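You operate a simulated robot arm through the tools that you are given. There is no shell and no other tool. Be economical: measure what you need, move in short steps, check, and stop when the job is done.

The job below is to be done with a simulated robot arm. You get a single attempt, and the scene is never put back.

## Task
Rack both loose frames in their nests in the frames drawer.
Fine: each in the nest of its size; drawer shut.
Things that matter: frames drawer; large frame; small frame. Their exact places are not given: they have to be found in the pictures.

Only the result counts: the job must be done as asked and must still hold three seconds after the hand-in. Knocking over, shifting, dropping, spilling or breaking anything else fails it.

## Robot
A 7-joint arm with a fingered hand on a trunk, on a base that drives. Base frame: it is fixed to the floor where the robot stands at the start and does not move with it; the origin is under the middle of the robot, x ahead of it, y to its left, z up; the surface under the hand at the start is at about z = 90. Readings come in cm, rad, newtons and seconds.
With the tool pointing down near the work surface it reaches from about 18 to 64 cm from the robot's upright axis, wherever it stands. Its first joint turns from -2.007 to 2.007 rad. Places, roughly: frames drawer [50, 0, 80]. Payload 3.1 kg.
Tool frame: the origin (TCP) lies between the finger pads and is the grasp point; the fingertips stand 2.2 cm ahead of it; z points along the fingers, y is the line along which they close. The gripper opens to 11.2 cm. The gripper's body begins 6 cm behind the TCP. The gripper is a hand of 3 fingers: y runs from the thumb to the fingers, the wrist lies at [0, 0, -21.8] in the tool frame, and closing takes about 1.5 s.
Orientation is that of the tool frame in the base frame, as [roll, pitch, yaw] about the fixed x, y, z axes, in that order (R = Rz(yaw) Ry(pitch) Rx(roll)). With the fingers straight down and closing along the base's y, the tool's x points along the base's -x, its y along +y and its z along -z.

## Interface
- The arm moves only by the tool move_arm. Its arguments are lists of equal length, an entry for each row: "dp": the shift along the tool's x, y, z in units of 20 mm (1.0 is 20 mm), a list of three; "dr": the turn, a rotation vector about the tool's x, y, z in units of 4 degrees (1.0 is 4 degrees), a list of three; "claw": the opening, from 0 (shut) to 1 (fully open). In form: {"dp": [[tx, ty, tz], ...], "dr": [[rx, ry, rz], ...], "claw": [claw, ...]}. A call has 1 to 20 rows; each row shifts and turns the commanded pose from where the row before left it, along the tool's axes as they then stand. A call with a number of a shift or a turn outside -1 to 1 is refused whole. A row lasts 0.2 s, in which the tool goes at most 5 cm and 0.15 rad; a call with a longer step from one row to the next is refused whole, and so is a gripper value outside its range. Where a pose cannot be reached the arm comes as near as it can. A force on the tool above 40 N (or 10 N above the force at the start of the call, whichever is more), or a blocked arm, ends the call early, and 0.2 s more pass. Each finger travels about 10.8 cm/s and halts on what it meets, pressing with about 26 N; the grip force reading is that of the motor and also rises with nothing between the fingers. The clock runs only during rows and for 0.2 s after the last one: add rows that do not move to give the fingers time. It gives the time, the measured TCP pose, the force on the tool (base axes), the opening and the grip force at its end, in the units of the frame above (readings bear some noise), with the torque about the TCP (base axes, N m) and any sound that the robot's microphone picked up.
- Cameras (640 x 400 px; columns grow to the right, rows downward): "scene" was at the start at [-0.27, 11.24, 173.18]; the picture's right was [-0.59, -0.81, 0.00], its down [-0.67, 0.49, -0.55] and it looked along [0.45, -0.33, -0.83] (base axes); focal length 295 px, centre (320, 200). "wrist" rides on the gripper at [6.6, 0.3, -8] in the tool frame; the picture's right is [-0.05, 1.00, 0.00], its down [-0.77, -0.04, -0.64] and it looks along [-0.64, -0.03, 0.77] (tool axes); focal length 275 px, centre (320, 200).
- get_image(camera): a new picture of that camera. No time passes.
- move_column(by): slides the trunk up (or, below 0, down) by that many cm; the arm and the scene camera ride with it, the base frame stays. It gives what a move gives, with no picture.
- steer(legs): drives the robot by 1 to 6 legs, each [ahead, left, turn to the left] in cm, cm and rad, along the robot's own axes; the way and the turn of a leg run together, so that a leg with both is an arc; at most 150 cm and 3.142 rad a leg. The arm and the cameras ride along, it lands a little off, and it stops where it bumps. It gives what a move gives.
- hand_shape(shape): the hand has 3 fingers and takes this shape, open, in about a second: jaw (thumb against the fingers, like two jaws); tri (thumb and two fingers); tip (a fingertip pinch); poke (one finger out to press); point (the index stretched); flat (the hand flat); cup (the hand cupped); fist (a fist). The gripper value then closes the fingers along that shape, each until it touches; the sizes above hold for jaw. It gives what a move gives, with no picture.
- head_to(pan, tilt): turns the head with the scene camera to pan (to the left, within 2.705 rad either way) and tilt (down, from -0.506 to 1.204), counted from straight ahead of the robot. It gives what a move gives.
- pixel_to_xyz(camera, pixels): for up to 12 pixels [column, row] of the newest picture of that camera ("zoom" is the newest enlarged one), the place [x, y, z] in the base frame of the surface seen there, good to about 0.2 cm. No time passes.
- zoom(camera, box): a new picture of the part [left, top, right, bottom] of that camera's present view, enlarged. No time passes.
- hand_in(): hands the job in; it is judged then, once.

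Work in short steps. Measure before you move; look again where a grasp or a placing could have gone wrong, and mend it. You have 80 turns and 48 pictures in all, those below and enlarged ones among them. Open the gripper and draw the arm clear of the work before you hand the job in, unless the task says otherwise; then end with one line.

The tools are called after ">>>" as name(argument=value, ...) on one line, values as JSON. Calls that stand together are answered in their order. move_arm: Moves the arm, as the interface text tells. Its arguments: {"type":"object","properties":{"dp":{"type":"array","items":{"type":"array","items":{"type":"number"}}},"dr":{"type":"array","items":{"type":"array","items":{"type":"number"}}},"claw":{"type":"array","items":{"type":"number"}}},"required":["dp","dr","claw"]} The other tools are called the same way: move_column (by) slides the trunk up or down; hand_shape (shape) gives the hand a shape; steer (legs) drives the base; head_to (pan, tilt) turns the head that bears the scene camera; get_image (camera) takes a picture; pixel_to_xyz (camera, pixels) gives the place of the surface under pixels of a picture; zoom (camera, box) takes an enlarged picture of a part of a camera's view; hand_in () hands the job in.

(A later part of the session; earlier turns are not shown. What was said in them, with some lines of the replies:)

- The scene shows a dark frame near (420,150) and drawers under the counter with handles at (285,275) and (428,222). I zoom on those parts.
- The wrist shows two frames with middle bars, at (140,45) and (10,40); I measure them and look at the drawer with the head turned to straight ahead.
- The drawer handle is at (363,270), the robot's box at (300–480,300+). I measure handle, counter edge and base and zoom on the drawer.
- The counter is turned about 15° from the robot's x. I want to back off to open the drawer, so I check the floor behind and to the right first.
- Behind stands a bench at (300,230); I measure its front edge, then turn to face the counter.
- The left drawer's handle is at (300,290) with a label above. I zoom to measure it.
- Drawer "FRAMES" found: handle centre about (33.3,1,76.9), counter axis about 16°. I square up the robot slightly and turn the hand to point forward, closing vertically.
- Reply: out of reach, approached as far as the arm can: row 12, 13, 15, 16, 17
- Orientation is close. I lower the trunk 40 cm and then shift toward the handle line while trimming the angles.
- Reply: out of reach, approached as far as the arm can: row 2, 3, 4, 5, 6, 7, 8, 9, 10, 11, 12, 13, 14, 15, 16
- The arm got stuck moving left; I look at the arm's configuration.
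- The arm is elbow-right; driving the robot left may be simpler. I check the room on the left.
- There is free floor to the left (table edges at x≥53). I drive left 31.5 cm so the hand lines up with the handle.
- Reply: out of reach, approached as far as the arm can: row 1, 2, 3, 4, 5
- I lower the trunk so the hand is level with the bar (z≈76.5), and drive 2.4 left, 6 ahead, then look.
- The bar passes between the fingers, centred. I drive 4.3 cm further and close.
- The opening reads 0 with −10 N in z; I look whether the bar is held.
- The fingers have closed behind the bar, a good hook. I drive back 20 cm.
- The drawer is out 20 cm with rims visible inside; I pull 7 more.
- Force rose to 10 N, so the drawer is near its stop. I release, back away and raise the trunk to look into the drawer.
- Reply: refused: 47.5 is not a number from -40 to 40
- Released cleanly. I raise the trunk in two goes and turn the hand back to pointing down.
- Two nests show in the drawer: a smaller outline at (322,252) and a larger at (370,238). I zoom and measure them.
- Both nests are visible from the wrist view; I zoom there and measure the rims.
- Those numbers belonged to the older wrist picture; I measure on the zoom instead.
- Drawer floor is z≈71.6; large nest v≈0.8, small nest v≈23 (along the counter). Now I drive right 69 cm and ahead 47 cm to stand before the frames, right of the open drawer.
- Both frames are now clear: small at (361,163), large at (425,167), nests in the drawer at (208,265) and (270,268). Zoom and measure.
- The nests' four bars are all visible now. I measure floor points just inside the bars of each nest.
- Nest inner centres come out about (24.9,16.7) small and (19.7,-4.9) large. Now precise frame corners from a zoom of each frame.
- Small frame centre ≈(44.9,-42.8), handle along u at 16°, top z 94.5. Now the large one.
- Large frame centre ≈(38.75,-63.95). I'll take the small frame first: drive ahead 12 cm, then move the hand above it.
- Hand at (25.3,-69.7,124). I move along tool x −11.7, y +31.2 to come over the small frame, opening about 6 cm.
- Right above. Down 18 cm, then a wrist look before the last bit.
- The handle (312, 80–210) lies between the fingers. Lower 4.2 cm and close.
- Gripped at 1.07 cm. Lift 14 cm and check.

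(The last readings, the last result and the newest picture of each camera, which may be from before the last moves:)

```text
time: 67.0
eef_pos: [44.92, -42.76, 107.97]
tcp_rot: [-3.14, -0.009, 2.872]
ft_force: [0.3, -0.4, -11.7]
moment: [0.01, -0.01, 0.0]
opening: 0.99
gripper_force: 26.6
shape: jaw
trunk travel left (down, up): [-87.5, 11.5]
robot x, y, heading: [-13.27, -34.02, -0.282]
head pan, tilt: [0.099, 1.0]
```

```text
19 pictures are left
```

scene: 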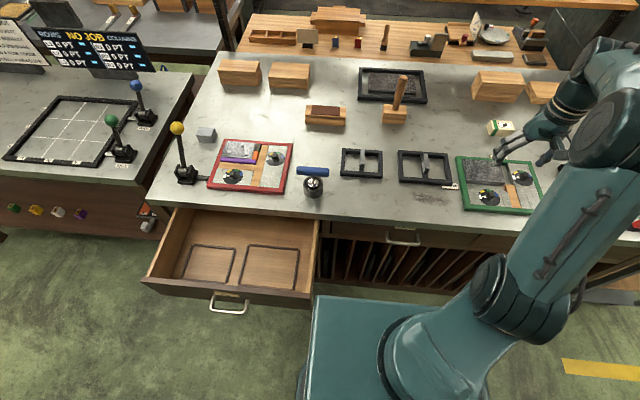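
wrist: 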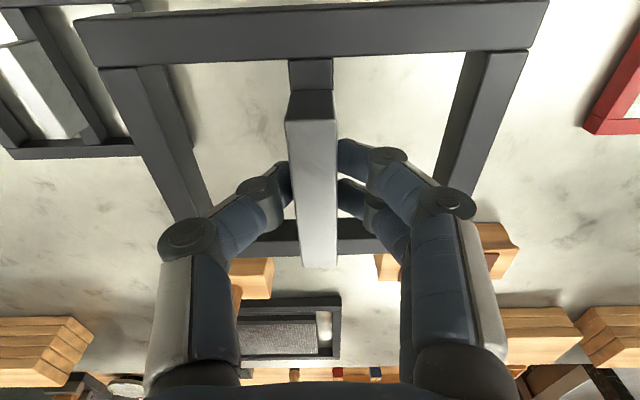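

Frame held level (≈1.2 kg). I back off 35.3 cm and drive 51.8 cm left so the frame comes above the small nest.

>>> steer(legs=[[-35.3, 0, 0], [0, 51.8, 0]])

>>> head_to(pan=0.1, tilt=0.9)

>>> get_image(camera="scene")

```text
time: 71.9
eef_pos: [25.99, 16.7, 107.8]
tcp_rot: [3.138, -0.01, 2.869]
ft_force: [-0.6, 0.2, -11.7]
moment: [0.0, 0.01, 0.01]
opening: 1.0
gripper_force: 25.9
shape: jaw
trunk travel left (down, up): [-87.5, 11.5]
robot x, y, heading: [-32.65, 25.48, -0.286]
head pan, tilt: [0.099, 1.0]
```

```text
time: 72.6
eef_pos: [26.06, 16.62, 107.86]
tcp_rot: [3.141, -0.011, 2.867]
ft_force: [-0.8, 0.3, -12.1]
moment: [0.02, 0.02, 0.01]
opening: 0.99
gripper_force: 25.9
shape: jaw
trunk travel left (down, up): [-87.5, 11.5]
robot x, y, heading: [-32.31, 25.6, -0.288]
head pan, tilt: [0.099, 0.901]
```

```text
18 pictures are left
```

scene: 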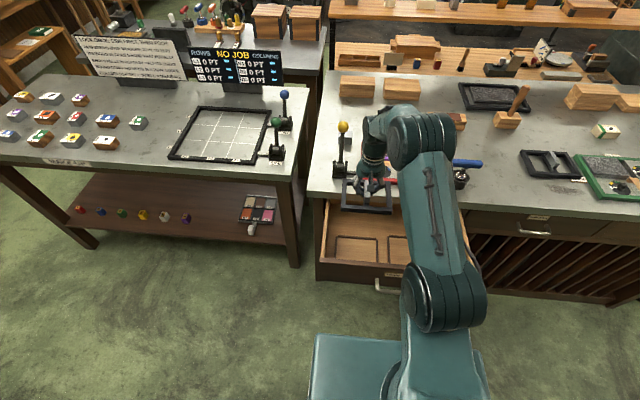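

The frame is held near the nest. I re-measure the small nest from this straighter view.

>>> zoom(camera="scene", box=[315, 195, 435, 275])

```text
5.00 times, centred on (375, 235) of scene
```

zoom: 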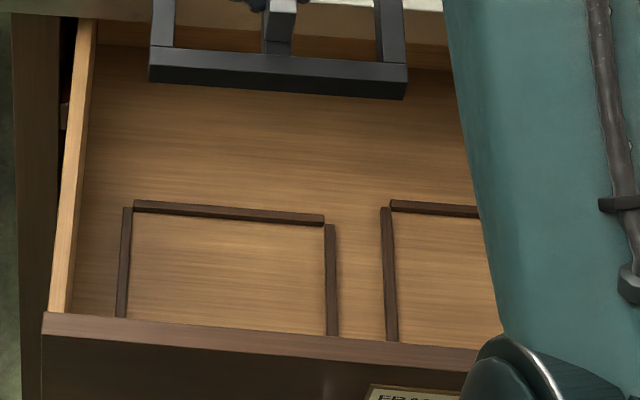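

>>> pixel_to_xyz(camera="zoom", pixels=[[137, 216], [323, 230], [128, 310], [325, 330], [128, 260], [330, 280], [230, 224], [155, 70], [402, 92], [230, 213], [124, 250]])

```text
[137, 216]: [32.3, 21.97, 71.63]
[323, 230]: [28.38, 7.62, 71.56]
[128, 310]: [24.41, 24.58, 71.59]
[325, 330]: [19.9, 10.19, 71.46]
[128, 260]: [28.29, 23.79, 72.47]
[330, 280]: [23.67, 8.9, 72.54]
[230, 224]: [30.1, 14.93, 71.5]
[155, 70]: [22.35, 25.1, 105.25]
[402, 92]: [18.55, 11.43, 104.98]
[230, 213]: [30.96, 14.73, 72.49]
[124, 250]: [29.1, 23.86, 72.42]
```

Target TCP is (u,v)≈(19.45,22.75); I shift 1.07 cm back and 0.31 right, then lower the trunk 27 cm and look.

>>> move_arm(dp=[[0.535, -0.155, 0], [0, 0, 0]], dr=[[0, 0, 0], [0, 0, 0]], claw=[0, 0])

>>> move_column(by=-27)

>>> zoom(camera="scene", box=[280, 50, 480, 175])

>>> get_image(camera="wrist")

```text
time: 73.2
eef_pos: [24.95, 16.61, 107.76]
tcp_rot: [-3.141, -0.009, 2.868]
ft_force: [0.5, 0.2, -12.1]
moment: [0.01, 0.0, 0.02]
opening: 1.0
gripper_force: 25.9
shape: jaw
trunk travel left (down, up): [-87.5, 11.5]
robot x, y, heading: [-32.67, 25.6, -0.284]
head pan, tilt: [0.099, 0.901]
```

```text
time: 76.0
eef_pos: [24.84, 16.72, 80.76]
tcp_rot: [3.141, -0.008, 2.866]
ft_force: [0.4, -0.1, -12.0]
moment: [0.0, 0.01, -0.01]
opening: 0.99
gripper_force: 26.6
shape: jaw
trunk travel left (down, up): [-60.5, 38.5]
robot x, y, heading: [-32.6, 25.75, -0.288]
head pan, tilt: [0.099, 0.901]
```

```text
3.20 times, centred on (380, 112) of scene
```

zoom: 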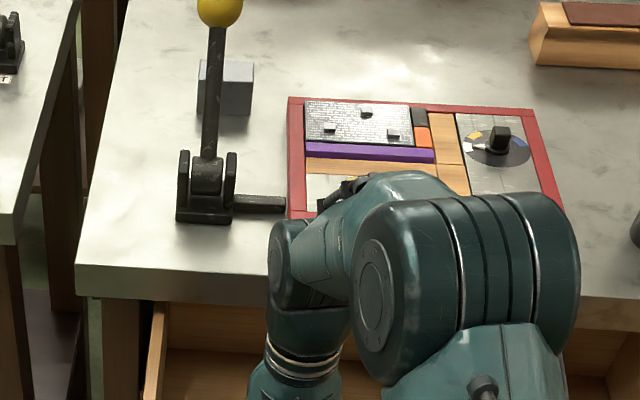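

```text
15 pictures are left
```

wrist: 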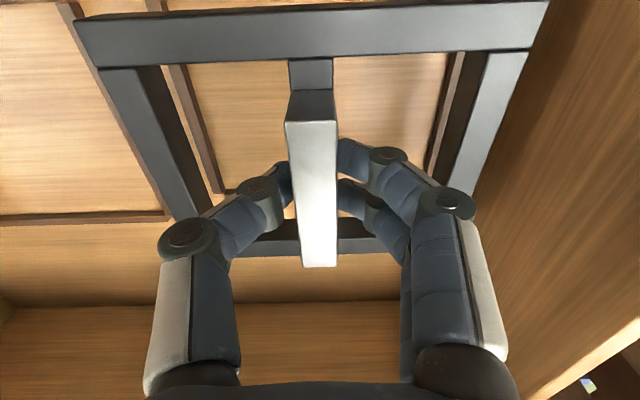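

Through the frame I see the nest's side bars at (195,130) and (445,130). I measure both to check alignment.

>>> pixel_to_xyz(camera="wrist", pixels=[[193, 130], [446, 130], [120, 85], [510, 70], [80, 35], [542, 10], [312, 190], [230, 189], [182, 80], [456, 70]])

```text
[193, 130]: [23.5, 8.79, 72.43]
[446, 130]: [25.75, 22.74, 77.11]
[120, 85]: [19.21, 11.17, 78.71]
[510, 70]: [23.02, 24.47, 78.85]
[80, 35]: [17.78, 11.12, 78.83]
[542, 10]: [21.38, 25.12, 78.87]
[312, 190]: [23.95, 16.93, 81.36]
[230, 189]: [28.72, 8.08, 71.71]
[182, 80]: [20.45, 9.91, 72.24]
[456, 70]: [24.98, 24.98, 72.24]
```

Frame and nest agree within about 1–2 mm (frame v-centre 22.8, nest 22.85). I lower in small steps until contact.

>>> move_arm(dp=[[0, 0, 0.5], [0, 0, 0.5], [0, 0, 0.5], [0, 0, 0.4], [0, 0, 0.2], [0, 0, 0.2], [0, 0, 0.15], [0, 0, 0.1], [0, 0, 0.1], [0, 0, 0]], dr=[[0, 0, 0], [0, 0, 0], [0, 0, 0], [0, 0, 0], [0, 0, 0], [0, 0, 0], [0, 0, 0], [0, 0, 0], [0, 0, 0], [0, 0, 0]], claw=[0, 0, 0, 0, 0, 0, 0, 0, 0, 0])

```text
time: 78.2
eef_pos: [24.83, 16.69, 75.54]
tcp_rot: [-3.141, -0.009, 2.868]
ft_force: [-0.9, 0.1, -11.5]
moment: [0.04, 0.0, -0.01]
opening: 0.99
gripper_force: 25.4
shape: jaw
trunk travel left (down, up): [-60.5, 38.5]
robot x, y, heading: [-32.55, 25.87, -0.288]
head pan, tilt: [0.099, 0.901]
```

At z 75.5 the frame still hangs free, below the rim tops, so it is inside the nest. A touch lower, then release and rise.

>>> move_arm(dp=[[0, 0, 0.08], [0, 0, 0.08], [0, 0, 0.05], [0, 0, 0]], dr=[[0, 0, 0], [0, 0, 0], [0, 0, 0], [0, 0, 0]], claw=[0, 0, 0, 0])

```text
time: 79.2
eef_pos: [24.78, 16.65, 75.27]
tcp_rot: [3.14, -0.007, 2.867]
ft_force: [2.5, 0.2, 6.7]
moment: [0.03, -0.07, 0.01]
opening: 1.0
gripper_force: 26.2
shape: jaw
trunk travel left (down, up): [-60.5, 38.5]
robot x, y, heading: [-32.51, 25.63, -0.286]
head pan, tilt: [0.099, 0.901]
```

Contact with the floor (+6.7 N). I open to 6 cm, rise, and look.

>>> move_arm(dp=[[0, 0, -0.1], [0, 0, 0], [0, 0, 0], [0, 0, 0], [0, 0, 0], [0, 0, -0.5], [0, 0, -1], [0, 0, -1], [0, 0, -1], [0, 0, 0]], dr=[[0, 0, 0], [0, 0, 0], [0, 0, 0], [0, 0, 0], [0, 0, 0], [0, 0, 0], [0, 0, 0], [0, 0, 0], [0, 0, 0], [0, 0, 0]], claw=[0, 0.2, 0.4, 0.5, 0.5, 0.5, 0.5, 0.5, 0.5, 0.5])

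>>> move_column(by=27)

>>> get_image(camera="wrist")

```text
time: 81.3
eef_pos: [24.63, 16.63, 82.21]
tcp_rot: [-3.141, -0.007, 2.867]
ft_force: [-0.3, -0.5, -0.4]
moment: [0.0, 0.02, 0.0]
opening: 5.55
gripper_force: 0.0
shape: jaw
trunk travel left (down, up): [-60.5, 38.5]
robot x, y, heading: [-32.61, 25.87, -0.289]
head pan, tilt: [0.099, 0.901]
```

```text
time: 84.1
eef_pos: [24.69, 16.73, 109.33]
tcp_rot: [3.14, -0.008, 2.868]
ft_force: [-0.9, -0.6, -0.2]
moment: [-0.01, 0.0, 0.04]
opening: 5.56
gripper_force: 0.0
shape: jaw
trunk travel left (down, up): [-87.5, 11.5]
robot x, y, heading: [-32.36, 25.88, -0.285]
head pan, tilt: [0.099, 0.901]
```

```text
14 pictures are left
```

wrist: 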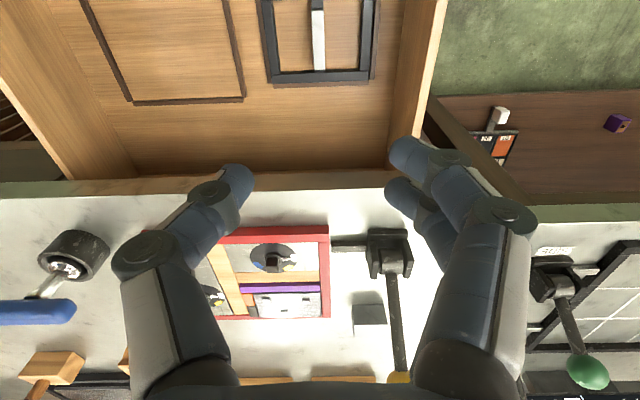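

The small frame sits in its nest at (317,40). Now the large frame: drive right 73.4 and ahead 36.2 so the hand arrives above (38.75,-63.95).

>>> steer(legs=[[0, -73.4, 0], [36.2, 0, 0]])

```text
time: 90.1
eef_pos: [37.35, -67.47, 109.37]
tcp_rot: [3.139, -0.006, 2.849]
ft_force: [0.2, 0.4, 0.8]
moment: [0.03, -0.02, -0.01]
opening: 5.54
gripper_force: 0.0
shape: jaw
trunk travel left (down, up): [-87.5, 11.5]
robot x, y, heading: [-19.68, -57.42, -0.305]
head pan, tilt: [0.099, 0.901]
```

Offset (1.4,3.5) remains. I correct it, go down to z≈98, and look.

>>> move_arm(dp=[[-0.08, 0.94, 0], [-0.08, 0.945, 0], [0, 0, 0], [0, 0, 0.95], [0, 0, 0.95], [0, 0, 0.95], [0, 0, 0.95], [0, 0, 0.95], [0, 0, 0.95], [0, 0, 0]], dr=[[0, 0, 0], [0, 0, 0], [0, 0, 0], [0, 0, 0], [0, 0, 0], [0, 0, 0], [0, 0, 0], [0, 0, 0], [0, 0, 0], [0, 0, 0]], claw=[0.55, 0.55, 0.55, 0.55, 0.55, 0.55, 0.55, 0.55, 0.55, 0.55])

>>> get_image(camera="wrist")

```text
time: 92.3
eef_pos: [38.7, -63.96, 97.92]
tcp_rot: [3.138, -0.006, 2.849]
ft_force: [0.5, 0.4, -0.1]
moment: [0.0, -0.02, 0.02]
opening: 6.08
gripper_force: 0.0
shape: jaw
trunk travel left (down, up): [-87.5, 11.5]
robot x, y, heading: [-19.58, -57.64, -0.304]
head pan, tilt: [0.099, 0.901]
```

```text
13 pictures are left
```

wrist: 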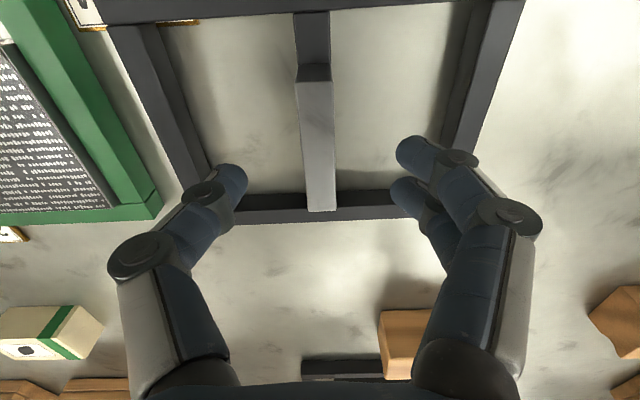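

The handle (315, 70–210) is between the fingers. Lower 4.1, close, lift.

>>> move_arm(dp=[[0, 0, 0.7], [0, 0, 0.7], [0, 0, 0.65], [0, 0, 0], [0, 0, 0], [0, 0, 0], [0, 0, 0], [0, 0, 0], [0, 0, 0], [0, 0, 0]], dr=[[0, 0, 0], [0, 0, 0], [0, 0, 0], [0, 0, 0], [0, 0, 0], [0, 0, 0], [0, 0, 0], [0, 0, 0], [0, 0, 0], [0, 0, 0]], claw=[0.55, 0.55, 0.55, 0.55, 0.3, 0.1, 0, 0, 0, 0])

>>> move_arm(dp=[[0, 0, -0.5], [0, 0, -1], [0, 0, -1], [0, 0, -1], [0, 0, -1], [0, 0, -1], [0, 0, -1], [0, 0, -0.5], [0, 0, 0]], dr=[[0, 0, 0], [0, 0, 0], [0, 0, 0], [0, 0, 0], [0, 0, 0], [0, 0, 0], [0, 0, 0], [0, 0, 0], [0, 0, 0]], claw=[0, 0, 0, 0, 0, 0, 0, 0, 0])

```text
time: 94.5
eef_pos: [38.63, -63.89, 93.84]
tcp_rot: [-3.14, -0.007, 2.848]
ft_force: [-1.2, -0.3, 0.4]
moment: [0.02, -0.04, 0.03]
opening: 1.04
gripper_force: 26.1
shape: jaw
trunk travel left (down, up): [-87.5, 11.5]
robot x, y, heading: [-19.79, -57.73, -0.306]
head pan, tilt: [0.099, 0.901]
```

```text
time: 96.5
eef_pos: [38.96, -63.97, 107.69]
tcp_rot: [3.139, -0.01, 2.849]
ft_force: [0.6, 0.3, -14.3]
moment: [0.0, 0.01, 0.01]
opening: 0.99
gripper_force: 26.4
shape: jaw
trunk travel left (down, up): [-87.5, 11.5]
robot x, y, heading: [-19.7, -57.38, -0.307]
head pan, tilt: [0.099, 0.901]
```

Large frame lifted (1.5 kg). I drive back 36, left 49.4 and turn +0.018 to bring it above the large nest.

>>> steer(legs=[[-36, 0, 0], [0, 49.4, 0], [0, 0, 0.018]])

>>> zoom(camera="scene", box=[280, 150, 480, 275])

```text
time: 101.6
eef_pos: [19.6, -5.39, 107.49]
tcp_rot: [3.14, -0.008, 2.873]
ft_force: [0.3, -0.9, -14.0]
moment: [0.01, 0.0, -0.03]
opening: 1.0
gripper_force: 26.0
shape: jaw
trunk travel left (down, up): [-87.5, 11.5]
robot x, y, heading: [-39.15, -0.45, -0.282]
head pan, tilt: [0.099, 0.901]
```

```text
3.20 times, centred on (380, 212) of scene
```

zoom: 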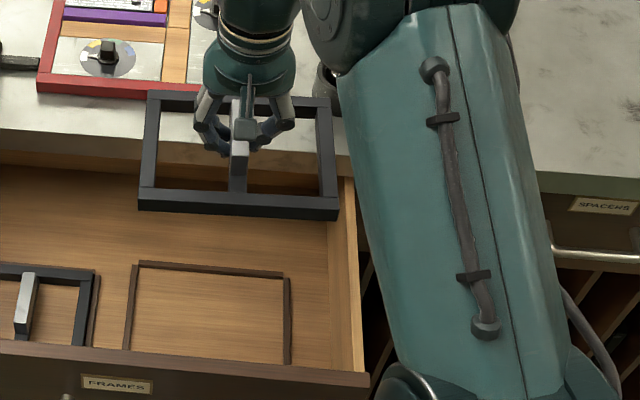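

Both are well in view; I measure nest bars and the frame's corners.

>>> pixel_to_xyz(camera="zoom", pixels=[[130, 310], [288, 320], [141, 271], [282, 280], [131, 345], [284, 358], [210, 268], [142, 192], [335, 202], [142, 206], [335, 215], [151, 93]])

```text
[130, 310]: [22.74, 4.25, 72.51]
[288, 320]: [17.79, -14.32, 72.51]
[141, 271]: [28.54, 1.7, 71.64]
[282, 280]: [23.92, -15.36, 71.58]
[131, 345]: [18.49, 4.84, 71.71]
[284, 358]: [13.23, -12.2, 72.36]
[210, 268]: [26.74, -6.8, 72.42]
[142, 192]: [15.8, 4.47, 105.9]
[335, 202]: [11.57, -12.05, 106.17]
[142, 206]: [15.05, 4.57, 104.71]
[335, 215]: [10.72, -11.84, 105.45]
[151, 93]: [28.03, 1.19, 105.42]
```

Frame v-centre ≈0.1, nest v≈0.62; u agrees. I shift +0.54 along tool y, lower the trunk 27 cm, and check with the wrist.

>>> move_arm(dp=[[0, 0.27, 0], [0, 0, 0]], dr=[[0, 0, 0], [0, 0, 0]], claw=[0, 0])

>>> move_column(by=-27)

>>> get_image(camera="wrist")

```text
time: 102.2
eef_pos: [19.69, -4.77, 107.74]
tcp_rot: [-3.141, -0.009, 2.874]
ft_force: [-0.3, -0.9, -12.8]
moment: [0.04, 0.02, -0.01]
opening: 1.01
gripper_force: 25.8
shape: jaw
trunk travel left (down, up): [-87.5, 11.5]
robot x, y, heading: [-39.34, -0.08, -0.283]
head pan, tilt: [0.099, 0.901]
```

```text
time: 105.0
eef_pos: [19.64, -4.72, 80.69]
tcp_rot: [-3.141, -0.008, 2.874]
ft_force: [0.6, 0.3, -14.1]
moment: [0.02, 0.06, 0.01]
opening: 1.01
gripper_force: 26.0
shape: jaw
trunk travel left (down, up): [-60.5, 38.5]
robot x, y, heading: [-39.15, -0.15, -0.283]
head pan, tilt: [0.099, 0.901]
```

```text
11 pictures are left
```

wrist: 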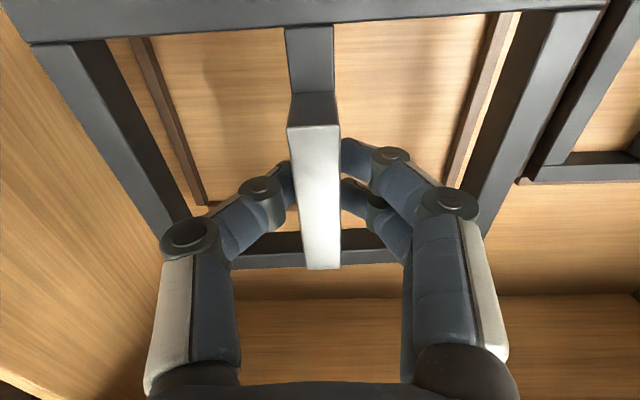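

I measure nest bars and frame bars in this view for a last check.

>>> pixel_to_xyz(camera="wrist", pixels=[[165, 110], [485, 90], [25, 25], [596, 5], [85, 85], [548, 70], [197, 206], [190, 180], [466, 150], [165, 218]])

```text
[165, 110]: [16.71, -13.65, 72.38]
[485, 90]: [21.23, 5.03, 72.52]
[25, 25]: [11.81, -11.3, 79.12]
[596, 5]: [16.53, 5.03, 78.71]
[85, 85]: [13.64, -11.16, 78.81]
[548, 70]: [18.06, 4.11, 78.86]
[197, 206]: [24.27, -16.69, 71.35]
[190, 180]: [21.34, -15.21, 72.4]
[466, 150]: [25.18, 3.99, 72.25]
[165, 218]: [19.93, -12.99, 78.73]
```

Agreement within ~1–2 mm. Lowering stepwise to contact.

>>> move_arm(dp=[[-0.04, 0, 0.5], [0, 0, 0.5], [0, 0, 0.5], [0, 0, 0.4], [0, 0, 0.2], [0, 0, 0.2], [0, 0, 0.15], [0, 0, 0.1], [0, 0, 0.1], [0, 0, 0]], dr=[[0, 0, 0], [0, 0, 0], [0, 0, 0], [0, 0, 0], [0, 0, 0], [0, 0, 0], [0, 0, 0], [0, 0, 0], [0, 0, 0], [0, 0, 0]], claw=[0, 0, 0, 0, 0, 0, 0, 0, 0, 0])

```text
time: 107.2
eef_pos: [19.65, -4.83, 75.32]
tcp_rot: [-3.141, -0.009, 2.872]
ft_force: [-0.5, 0.2, -13.7]
moment: [0.08, -0.03, -0.01]
opening: 0.98
gripper_force: 25.9
shape: jaw
trunk travel left (down, up): [-60.5, 38.5]
robot x, y, heading: [-39.09, -0.46, -0.281]
head pan, tilt: [0.099, 0.901]
```

No rim contact at z 75.3, so it is within the nest. A touch lower until it sits.

>>> move_arm(dp=[[0, 0, 0.08], [0, 0, 0.07], [0, 0, 0]], dr=[[0, 0, 0], [0, 0, 0], [0, 0, 0]], claw=[0, 0, 0])

```text
time: 108.0
eef_pos: [19.61, -4.66, 75.19]
tcp_rot: [3.138, -0.006, 2.874]
ft_force: [-0.8, 0.7, -1.0]
moment: [0.03, -0.02, 0.0]
opening: 1.03
gripper_force: 25.8
shape: jaw
trunk travel left (down, up): [-60.5, 38.5]
robot x, y, heading: [-39.23, -0.5, -0.283]
head pan, tilt: [0.099, 0.901]
```

The weight is off the hand: seated. Release and rise, then look.

>>> move_arm(dp=[[0, 0, 0], [0, 0, 0], [0, 0, 0], [0, 0, 0], [0, 0, 0], [0, 0, -0.5], [0, 0, -1], [0, 0, -1], [0, 0, -1], [0, 0, 0]], dr=[[0, 0, 0], [0, 0, 0], [0, 0, 0], [0, 0, 0], [0, 0, 0], [0, 0, 0], [0, 0, 0], [0, 0, 0], [0, 0, 0], [0, 0, 0]], claw=[0.1, 0.2, 0.4, 0.5, 0.5, 0.5, 0.5, 0.5, 0.5, 0.5])

>>> move_column(by=27)

>>> steer(legs=[[-14, 0, 0]])

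>>> get_image(camera="scene")

```text
time: 110.2
eef_pos: [19.63, -4.81, 82.08]
tcp_rot: [3.142, -0.007, 2.872]
ft_force: [-0.7, 0.7, 0.5]
moment: [-0.02, 0.0, 0.01]
opening: 5.54
gripper_force: 0.0
shape: jaw
trunk travel left (down, up): [-60.5, 38.5]
robot x, y, heading: [-38.97, -0.37, -0.279]
head pan, tilt: [0.099, 0.901]
```

```text
time: 112.9
eef_pos: [19.67, -4.91, 109.08]
tcp_rot: [-3.141, -0.007, 2.873]
ft_force: [-0.4, -0.6, 0.1]
moment: [0.04, 0.02, -0.02]
opening: 5.54
gripper_force: 0.0
shape: jaw
trunk travel left (down, up): [-87.5, 11.5]
robot x, y, heading: [-39.01, -0.09, -0.28]
head pan, tilt: [0.099, 0.901]
```

```text
time: 114.3
eef_pos: [6.07, -1.18, 109.12]
tcp_rot: [3.142, -0.007, 2.873]
ft_force: [-0.4, -0.9, 0.0]
moment: [-0.03, -0.01, 0.0]
opening: 5.55
gripper_force: 0.1
shape: jaw
trunk travel left (down, up): [-87.5, 11.5]
robot x, y, heading: [-52.72, 3.22, -0.282]
head pan, tilt: [0.099, 0.901]
```

```text
10 pictures are left
```

scene: 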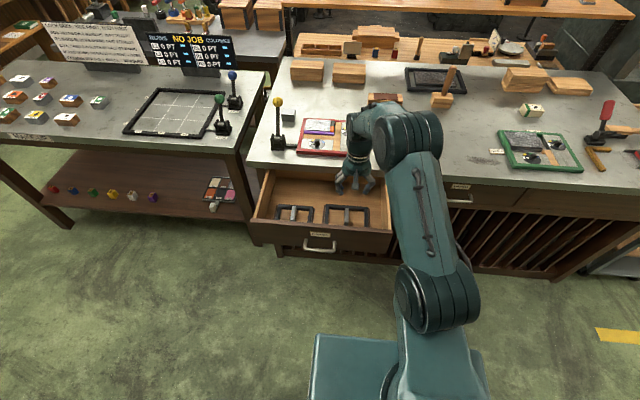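

Both frames sit in the drawer. A zoom to check seating inside the rims.

>>> zoom(camera="scene", box=[250, 170, 400, 265])

```text
4.21 times, centred on (325, 218) of scene
```

zoom: 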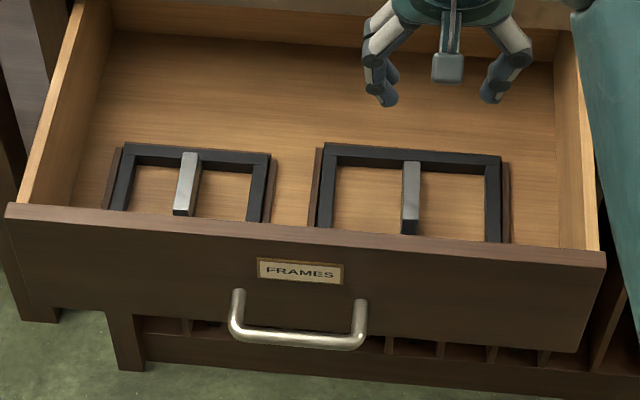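

Both are seated flat inside their rims. To close, I first bring the hand back to the earlier spot relative to the robot, then turn it to point forward with closed fingers.

>>> move_arm(dp=[[0.36, -0.97, -0.41], [0.36, -0.97, -0.41], [0.36, -0.97, -0.41], [0.36, -0.97, -0.41], [0.36, -0.97, -0.41], [0.36, -0.97, -0.41], [0.36, -0.97, -0.41], [0.36, -0.97, -0.41], [0.36, -0.97, -0.41], [0.36, -0.97, -0.41], [0.36, -0.97, -0.41], [0.36, -0.97, -0.41], [0.36, -0.97, -0.41], [0.36, -0.97, -0.41], [0.36, -0.97, -0.41], [0.36, -0.97, -0.41], [0.36, -0.97, -0.41], [0, 0, 0]], dr=[[0, 0, 0], [0, 0, 0], [0, 0, 0], [0, 0, 0], [0, 0, 0], [0, 0, 0], [0, 0, 0], [0, 0, 0], [0, 0, 0], [0, 0, 0], [0, 0, 0], [0, 0, 0], [0, 0, 0], [0, 0, 0], [0, 0, 0], [0, 0, 0], [0, 0, 0], [0, 0, 0]], claw=[0.5, 0.5, 0.5, 0.5, 0.5, 0.5, 0.5, 0.5, 0.5, 0.5, 0.5, 0.5, 0.5, 0.5, 0.5, 0.5, 0.5, 0.5])

>>> move_arm(dp=[[0, 0, 0], [0, 0, 0], [0, 0, 0], [0, 0, 0], [0, 0, 0], [0, 0, 0], [0, 0, 0], [0, 0, 0], [0, 0, 0], [0, 0, 0], [0, 0, 0], [0, 0, 0], [0, 0, 0], [0, 0, 0], [0, 0, 0], [0, 0, 0], [0, 0, 0], [0, 0, 0], [0, 0, 0], [0, 0, 0]], dr=[[-1, -1, 1], [-1, -1, 1], [-1, -1, 1], [-1, -1, 1], [-1, -1, 1], [-1, -1, 1], [-1, -1, 1], [-1, -1, 1], [-1, -1, 1], [-1, -1, 1], [-1, -1, 1], [-1, -1, 1], [-1, -1, 1], [-1, -1, 1], [-1, -1, 1], [-1, -1, 1], [-1, -1, 1], [-0.32, -0.32, 0.32], [0, 0, 0], [0, 0, 0]], claw=[0.3, 0.2, 0.1, 0, 0, 0, 0, 0, 0, 0, 0, 0, 0, 0, 0, 0, 0, 0, 0, 0])

```text
time: 118.1
eef_pos: [-14.6, -29.8, 123.13]
tcp_rot: [-3.141, -0.007, 2.872]
ft_force: [-0.8, -0.3, -0.3]
moment: [-0.02, -0.03, -0.05]
opening: 5.53
gripper_force: 0.0
shape: jaw
trunk travel left (down, up): [-87.5, 11.5]
robot x, y, heading: [-52.98, 3.54, -0.281]
head pan, tilt: [0.099, 0.901]
```

```text
time: 122.3
eef_pos: [-13.97, -30.21, 123.02]
tcp_rot: [1.614, 0.035, 1.337]
ft_force: [0.8, 0.3, 1.0]
moment: [-0.01, 0.01, -0.02]
opening: 0.0
gripper_force: 26.0
shape: jaw
out of reach, approached as far as the arm can: row 13
trunk travel left (down, up): [-87.5, 11.5]
robot x, y, heading: [-52.8, 4.11, -0.284]
head pan, tilt: [0.099, 0.901]
```

Hand points forward, closed, at (-14,-30.2,123). I lower it to z≈79 and drive left 52 cm, to push the panel left of the handle (v≈19).

>>> move_column(by=-40)

>>> move_column(by=-4)

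>>> steer(legs=[[0, 52, 0]])

>>> get_image(camera="scene")

```text
time: 126.1
eef_pos: [-13.89, -30.2, 83.16]
tcp_rot: [1.614, 0.036, 1.337]
ft_force: [0.4, 0.2, -0.5]
moment: [-0.01, -0.01, 0.07]
opening: 0.0
gripper_force: 25.9
shape: jaw
trunk travel left (down, up): [-47.5, 51.5]
robot x, y, heading: [-52.29, 3.42, -0.283]
head pan, tilt: [0.099, 0.901]
```

```text
time: 126.9
eef_pos: [-14.06, -30.27, 79.14]
tcp_rot: [1.614, 0.035, 1.336]
ft_force: [0.7, 0.7, -0.5]
moment: [0.02, 0.0, 0.02]
opening: 0.0
gripper_force: 25.3
shape: jaw
trunk travel left (down, up): [-43.5, 55.5]
robot x, y, heading: [-52.77, 3.83, -0.286]
head pan, tilt: [0.099, 0.901]
```

```text
time: 129.9
eef_pos: [0.31, 18.8, 79.11]
tcp_rot: [1.614, 0.036, 1.335]
ft_force: [0.2, 0.1, -0.1]
moment: [0.03, 0.01, 0.03]
opening: 0.0
gripper_force: 25.9
shape: jaw
trunk travel left (down, up): [-43.5, 55.5]
robot x, y, heading: [-38.42, 52.31, -0.282]
head pan, tilt: [0.099, 0.901]
```

```text
8 pictures are left
```

scene: 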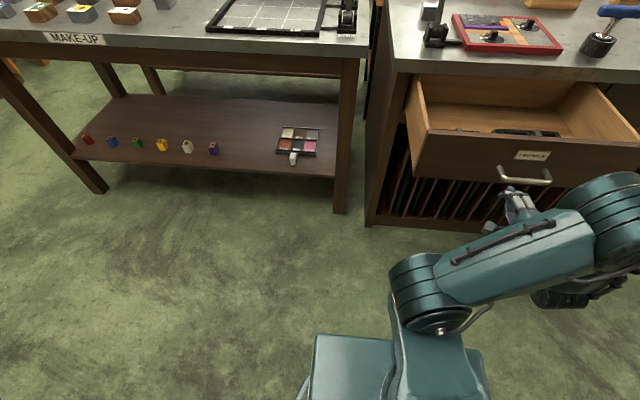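

Clear to push: the hand is at v≈18. I move 2 cm more left and drive ahead 33 cm, pushing the drawer.

>>> steer(legs=[[0, 2, 0], [33, 0, 0]])

>>> get_image(camera="scene")

```text
time: 132.5
eef_pos: [32.26, 11.61, 79.12]
tcp_rot: [1.615, 0.035, 1.34]
ft_force: [0.2, 0.1, 0.0]
moment: [0.0, 0.01, 0.02]
opening: 0.0
gripper_force: 25.6
shape: jaw
trunk travel left (down, up): [-43.5, 55.5]
robot x, y, heading: [-6.86, 45.34, -0.28]
head pan, tilt: [0.099, 0.901]
```

```text
7 pictures are left
```

scene: 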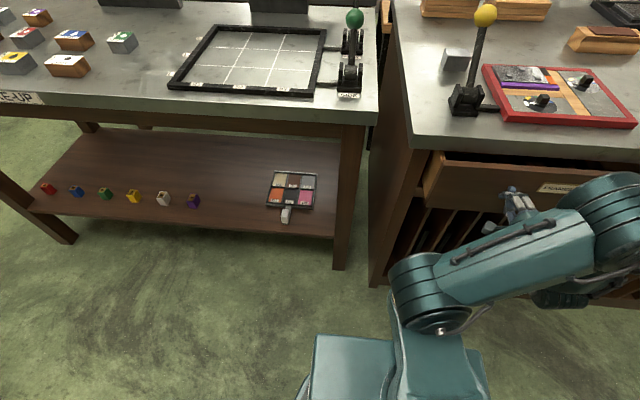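

The drawer is nearly in; 5 cm more, then a careful last step reading the force.

>>> steer(legs=[[5, 0, 0]])

>>> steer(legs=[[1.2, 0, 0]])

>>> zoom(camera="scene", box=[380, 100, 640, 300])

```text
time: 133.4
eef_pos: [37.19, 10.15, 79.2]
tcp_rot: [1.615, 0.036, 1.338]
ft_force: [-1.4, 0.6, -0.6]
moment: [0.02, 0.0, -0.04]
opening: 0.01
gripper_force: 26.1
shape: jaw
trunk travel left (down, up): [-43.5, 55.5]
robot x, y, heading: [-1.84, 43.94, -0.282]
head pan, tilt: [0.099, 0.901]
```

```text
time: 134.1
eef_pos: [38.24, 9.84, 79.11]
tcp_rot: [1.613, 0.036, 1.338]
ft_force: [-0.7, -0.6, 0.3]
moment: [0.02, -0.01, -0.01]
opening: 0.01
gripper_force: 25.9
shape: jaw
trunk travel left (down, up): [-43.5, 55.5]
robot x, y, heading: [-0.43, 43.99, -0.278]
head pan, tilt: [0.099, 0.901]
```

```text
2.00 times, centred on (510, 200) of scene
```

zoom: 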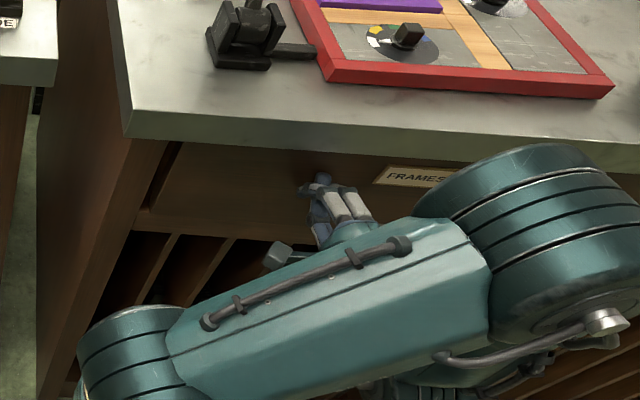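

The panel looks almost flush; no resisting force yet. I measure panel versus the side post and push 0.7 cm more.

>>> pixel_to_xyz(camera="zoom", pixels=[[250, 180], [200, 180], [400, 176], [150, 185], [130, 200], [200, 222]])

>>> steer(legs=[[0.7, 0, 0]])

>>> steer(legs=[[0.7, 0, 0]])

```text
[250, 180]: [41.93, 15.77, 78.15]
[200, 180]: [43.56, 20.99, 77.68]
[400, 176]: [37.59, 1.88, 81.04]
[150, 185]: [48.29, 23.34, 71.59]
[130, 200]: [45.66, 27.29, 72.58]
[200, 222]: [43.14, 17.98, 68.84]
```

```text
time: 134.9
eef_pos: [38.91, 9.7, 79.17]
tcp_rot: [1.614, 0.036, 1.339]
ft_force: [-5.0, 0.9, -0.9]
moment: [0.01, 0.01, -0.03]
opening: 0.0
gripper_force: 26.1
shape: jaw
trunk travel left (down, up): [-43.5, 55.5]
robot x, y, heading: [0.04, 43.54, -0.283]
head pan, tilt: [0.099, 0.901]
```

```text
time: 135.6
eef_pos: [39.21, 9.58, 79.38]
tcp_rot: [1.612, 0.036, 1.335]
ft_force: [-35.2, 14.5, -4.9]
moment: [0.12, -0.04, -0.11]
opening: 0.01
gripper_force: 25.9
shape: jaw
trunk travel left (down, up): [-43.5, 55.5]
robot x, y, heading: [0.81, 42.89, -0.288]
head pan, tilt: [0.099, 0.901]
```

Force 38 N: the drawer is against its stop. I back away, raise the hand and take a final look.

>>> steer(legs=[[-30, 0, 0]])

>>> move_column(by=40)

>>> move_arm(dp=[[0, 0, 0], [0, 0, 0], [0, 0, 0], [0, 0, 0], [0, 0, 0], [0, 0, 0]], dr=[[0, 0, 0], [0, 0, 0], [0, 0, 0], [0, 0, 0], [0, 0, 0], [0, 0, 0]], claw=[0.2, 0.5, 0.8, 1, 1, 1])

>>> head_to(pan=-0.45, tilt=0.7)

>>> get_image(camera="scene")

```text
time: 137.6
eef_pos: [10.78, 17.89, 79.04]
tcp_rot: [1.616, 0.033, 1.338]
ft_force: [-0.2, -0.2, -0.2]
moment: [0.0, 0.02, 0.03]
opening: 0.0
gripper_force: 25.7
shape: jaw
trunk travel left (down, up): [-43.5, 55.5]
robot x, y, heading: [-27.9, 51.22, -0.283]
head pan, tilt: [0.099, 0.901]
```

```text
time: 141.5
eef_pos: [10.72, 17.72, 119.1]
tcp_rot: [1.616, 0.032, 1.336]
ft_force: [0.9, -0.4, -0.4]
moment: [-0.01, 0.01, 0.02]
opening: 0.01
gripper_force: 25.5
shape: jaw
trunk travel left (down, up): [-83.5, 15.5]
robot x, y, heading: [-28.13, 51.32, -0.283]
head pan, tilt: [0.099, 0.901]
```

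```text
time: 142.9
eef_pos: [10.75, 17.89, 119.08]
tcp_rot: [1.616, 0.033, 1.337]
ft_force: [-0.4, 0.7, -0.6]
moment: [0.02, -0.01, -0.02]
opening: 11.18
gripper_force: 0.1
shape: jaw
trunk travel left (down, up): [-83.5, 15.5]
robot x, y, heading: [-28.3, 51.41, -0.28]
head pan, tilt: [0.099, 0.901]
```

```text
time: 143.8
eef_pos: [10.81, 17.89, 119.14]
tcp_rot: [1.616, 0.033, 1.337]
ft_force: [-0.3, 0.3, 0.7]
moment: [-0.02, -0.04, 0.05]
opening: 11.18
gripper_force: 0.0
shape: jaw
trunk travel left (down, up): [-83.5, 15.5]
robot x, y, heading: [-28.13, 52.0, -0.278]
head pan, tilt: [-0.45, 0.7]
```

```text
5 pictures are left
```

scene: 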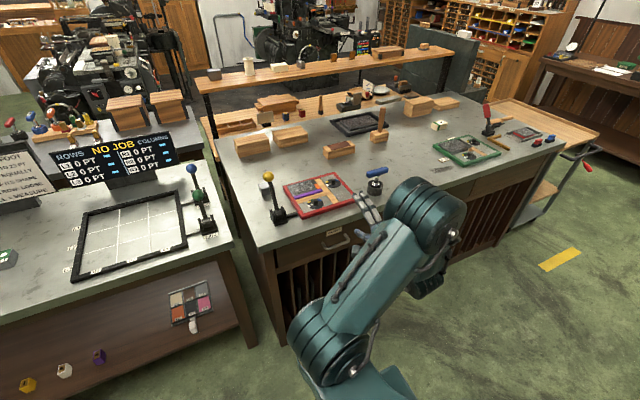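

The drawer looks shut; I verify via the handle position against the start value (33.3,1.0,77).

>>> zoom(camera="scene", box=[260, 210, 380, 285])

>>> pixel_to_xyz(camera="scene", pixels=[[334, 233], [300, 245], [336, 247], [325, 250]])

```text
5.33 times, centred on (320, 248) of scene
```

zoom: 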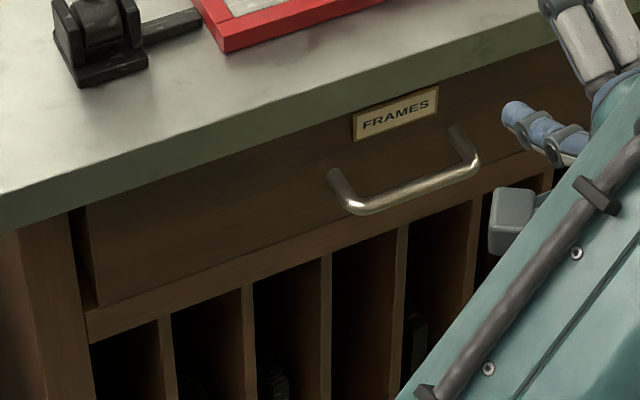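

```text
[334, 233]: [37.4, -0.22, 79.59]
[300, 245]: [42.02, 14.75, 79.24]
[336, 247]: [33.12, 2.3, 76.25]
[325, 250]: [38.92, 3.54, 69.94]
```

The panel stands at (37.4,-0.2), the same as at the start (37.3,-0.8), so the drawer is shut and the arm is clear with the gripper open. Handing in.

>>> hand_in()

```text
The job is handed in.
```

Both frames are racked in the nests of their sizes, the frames drawer is shut, and the job is handed in.
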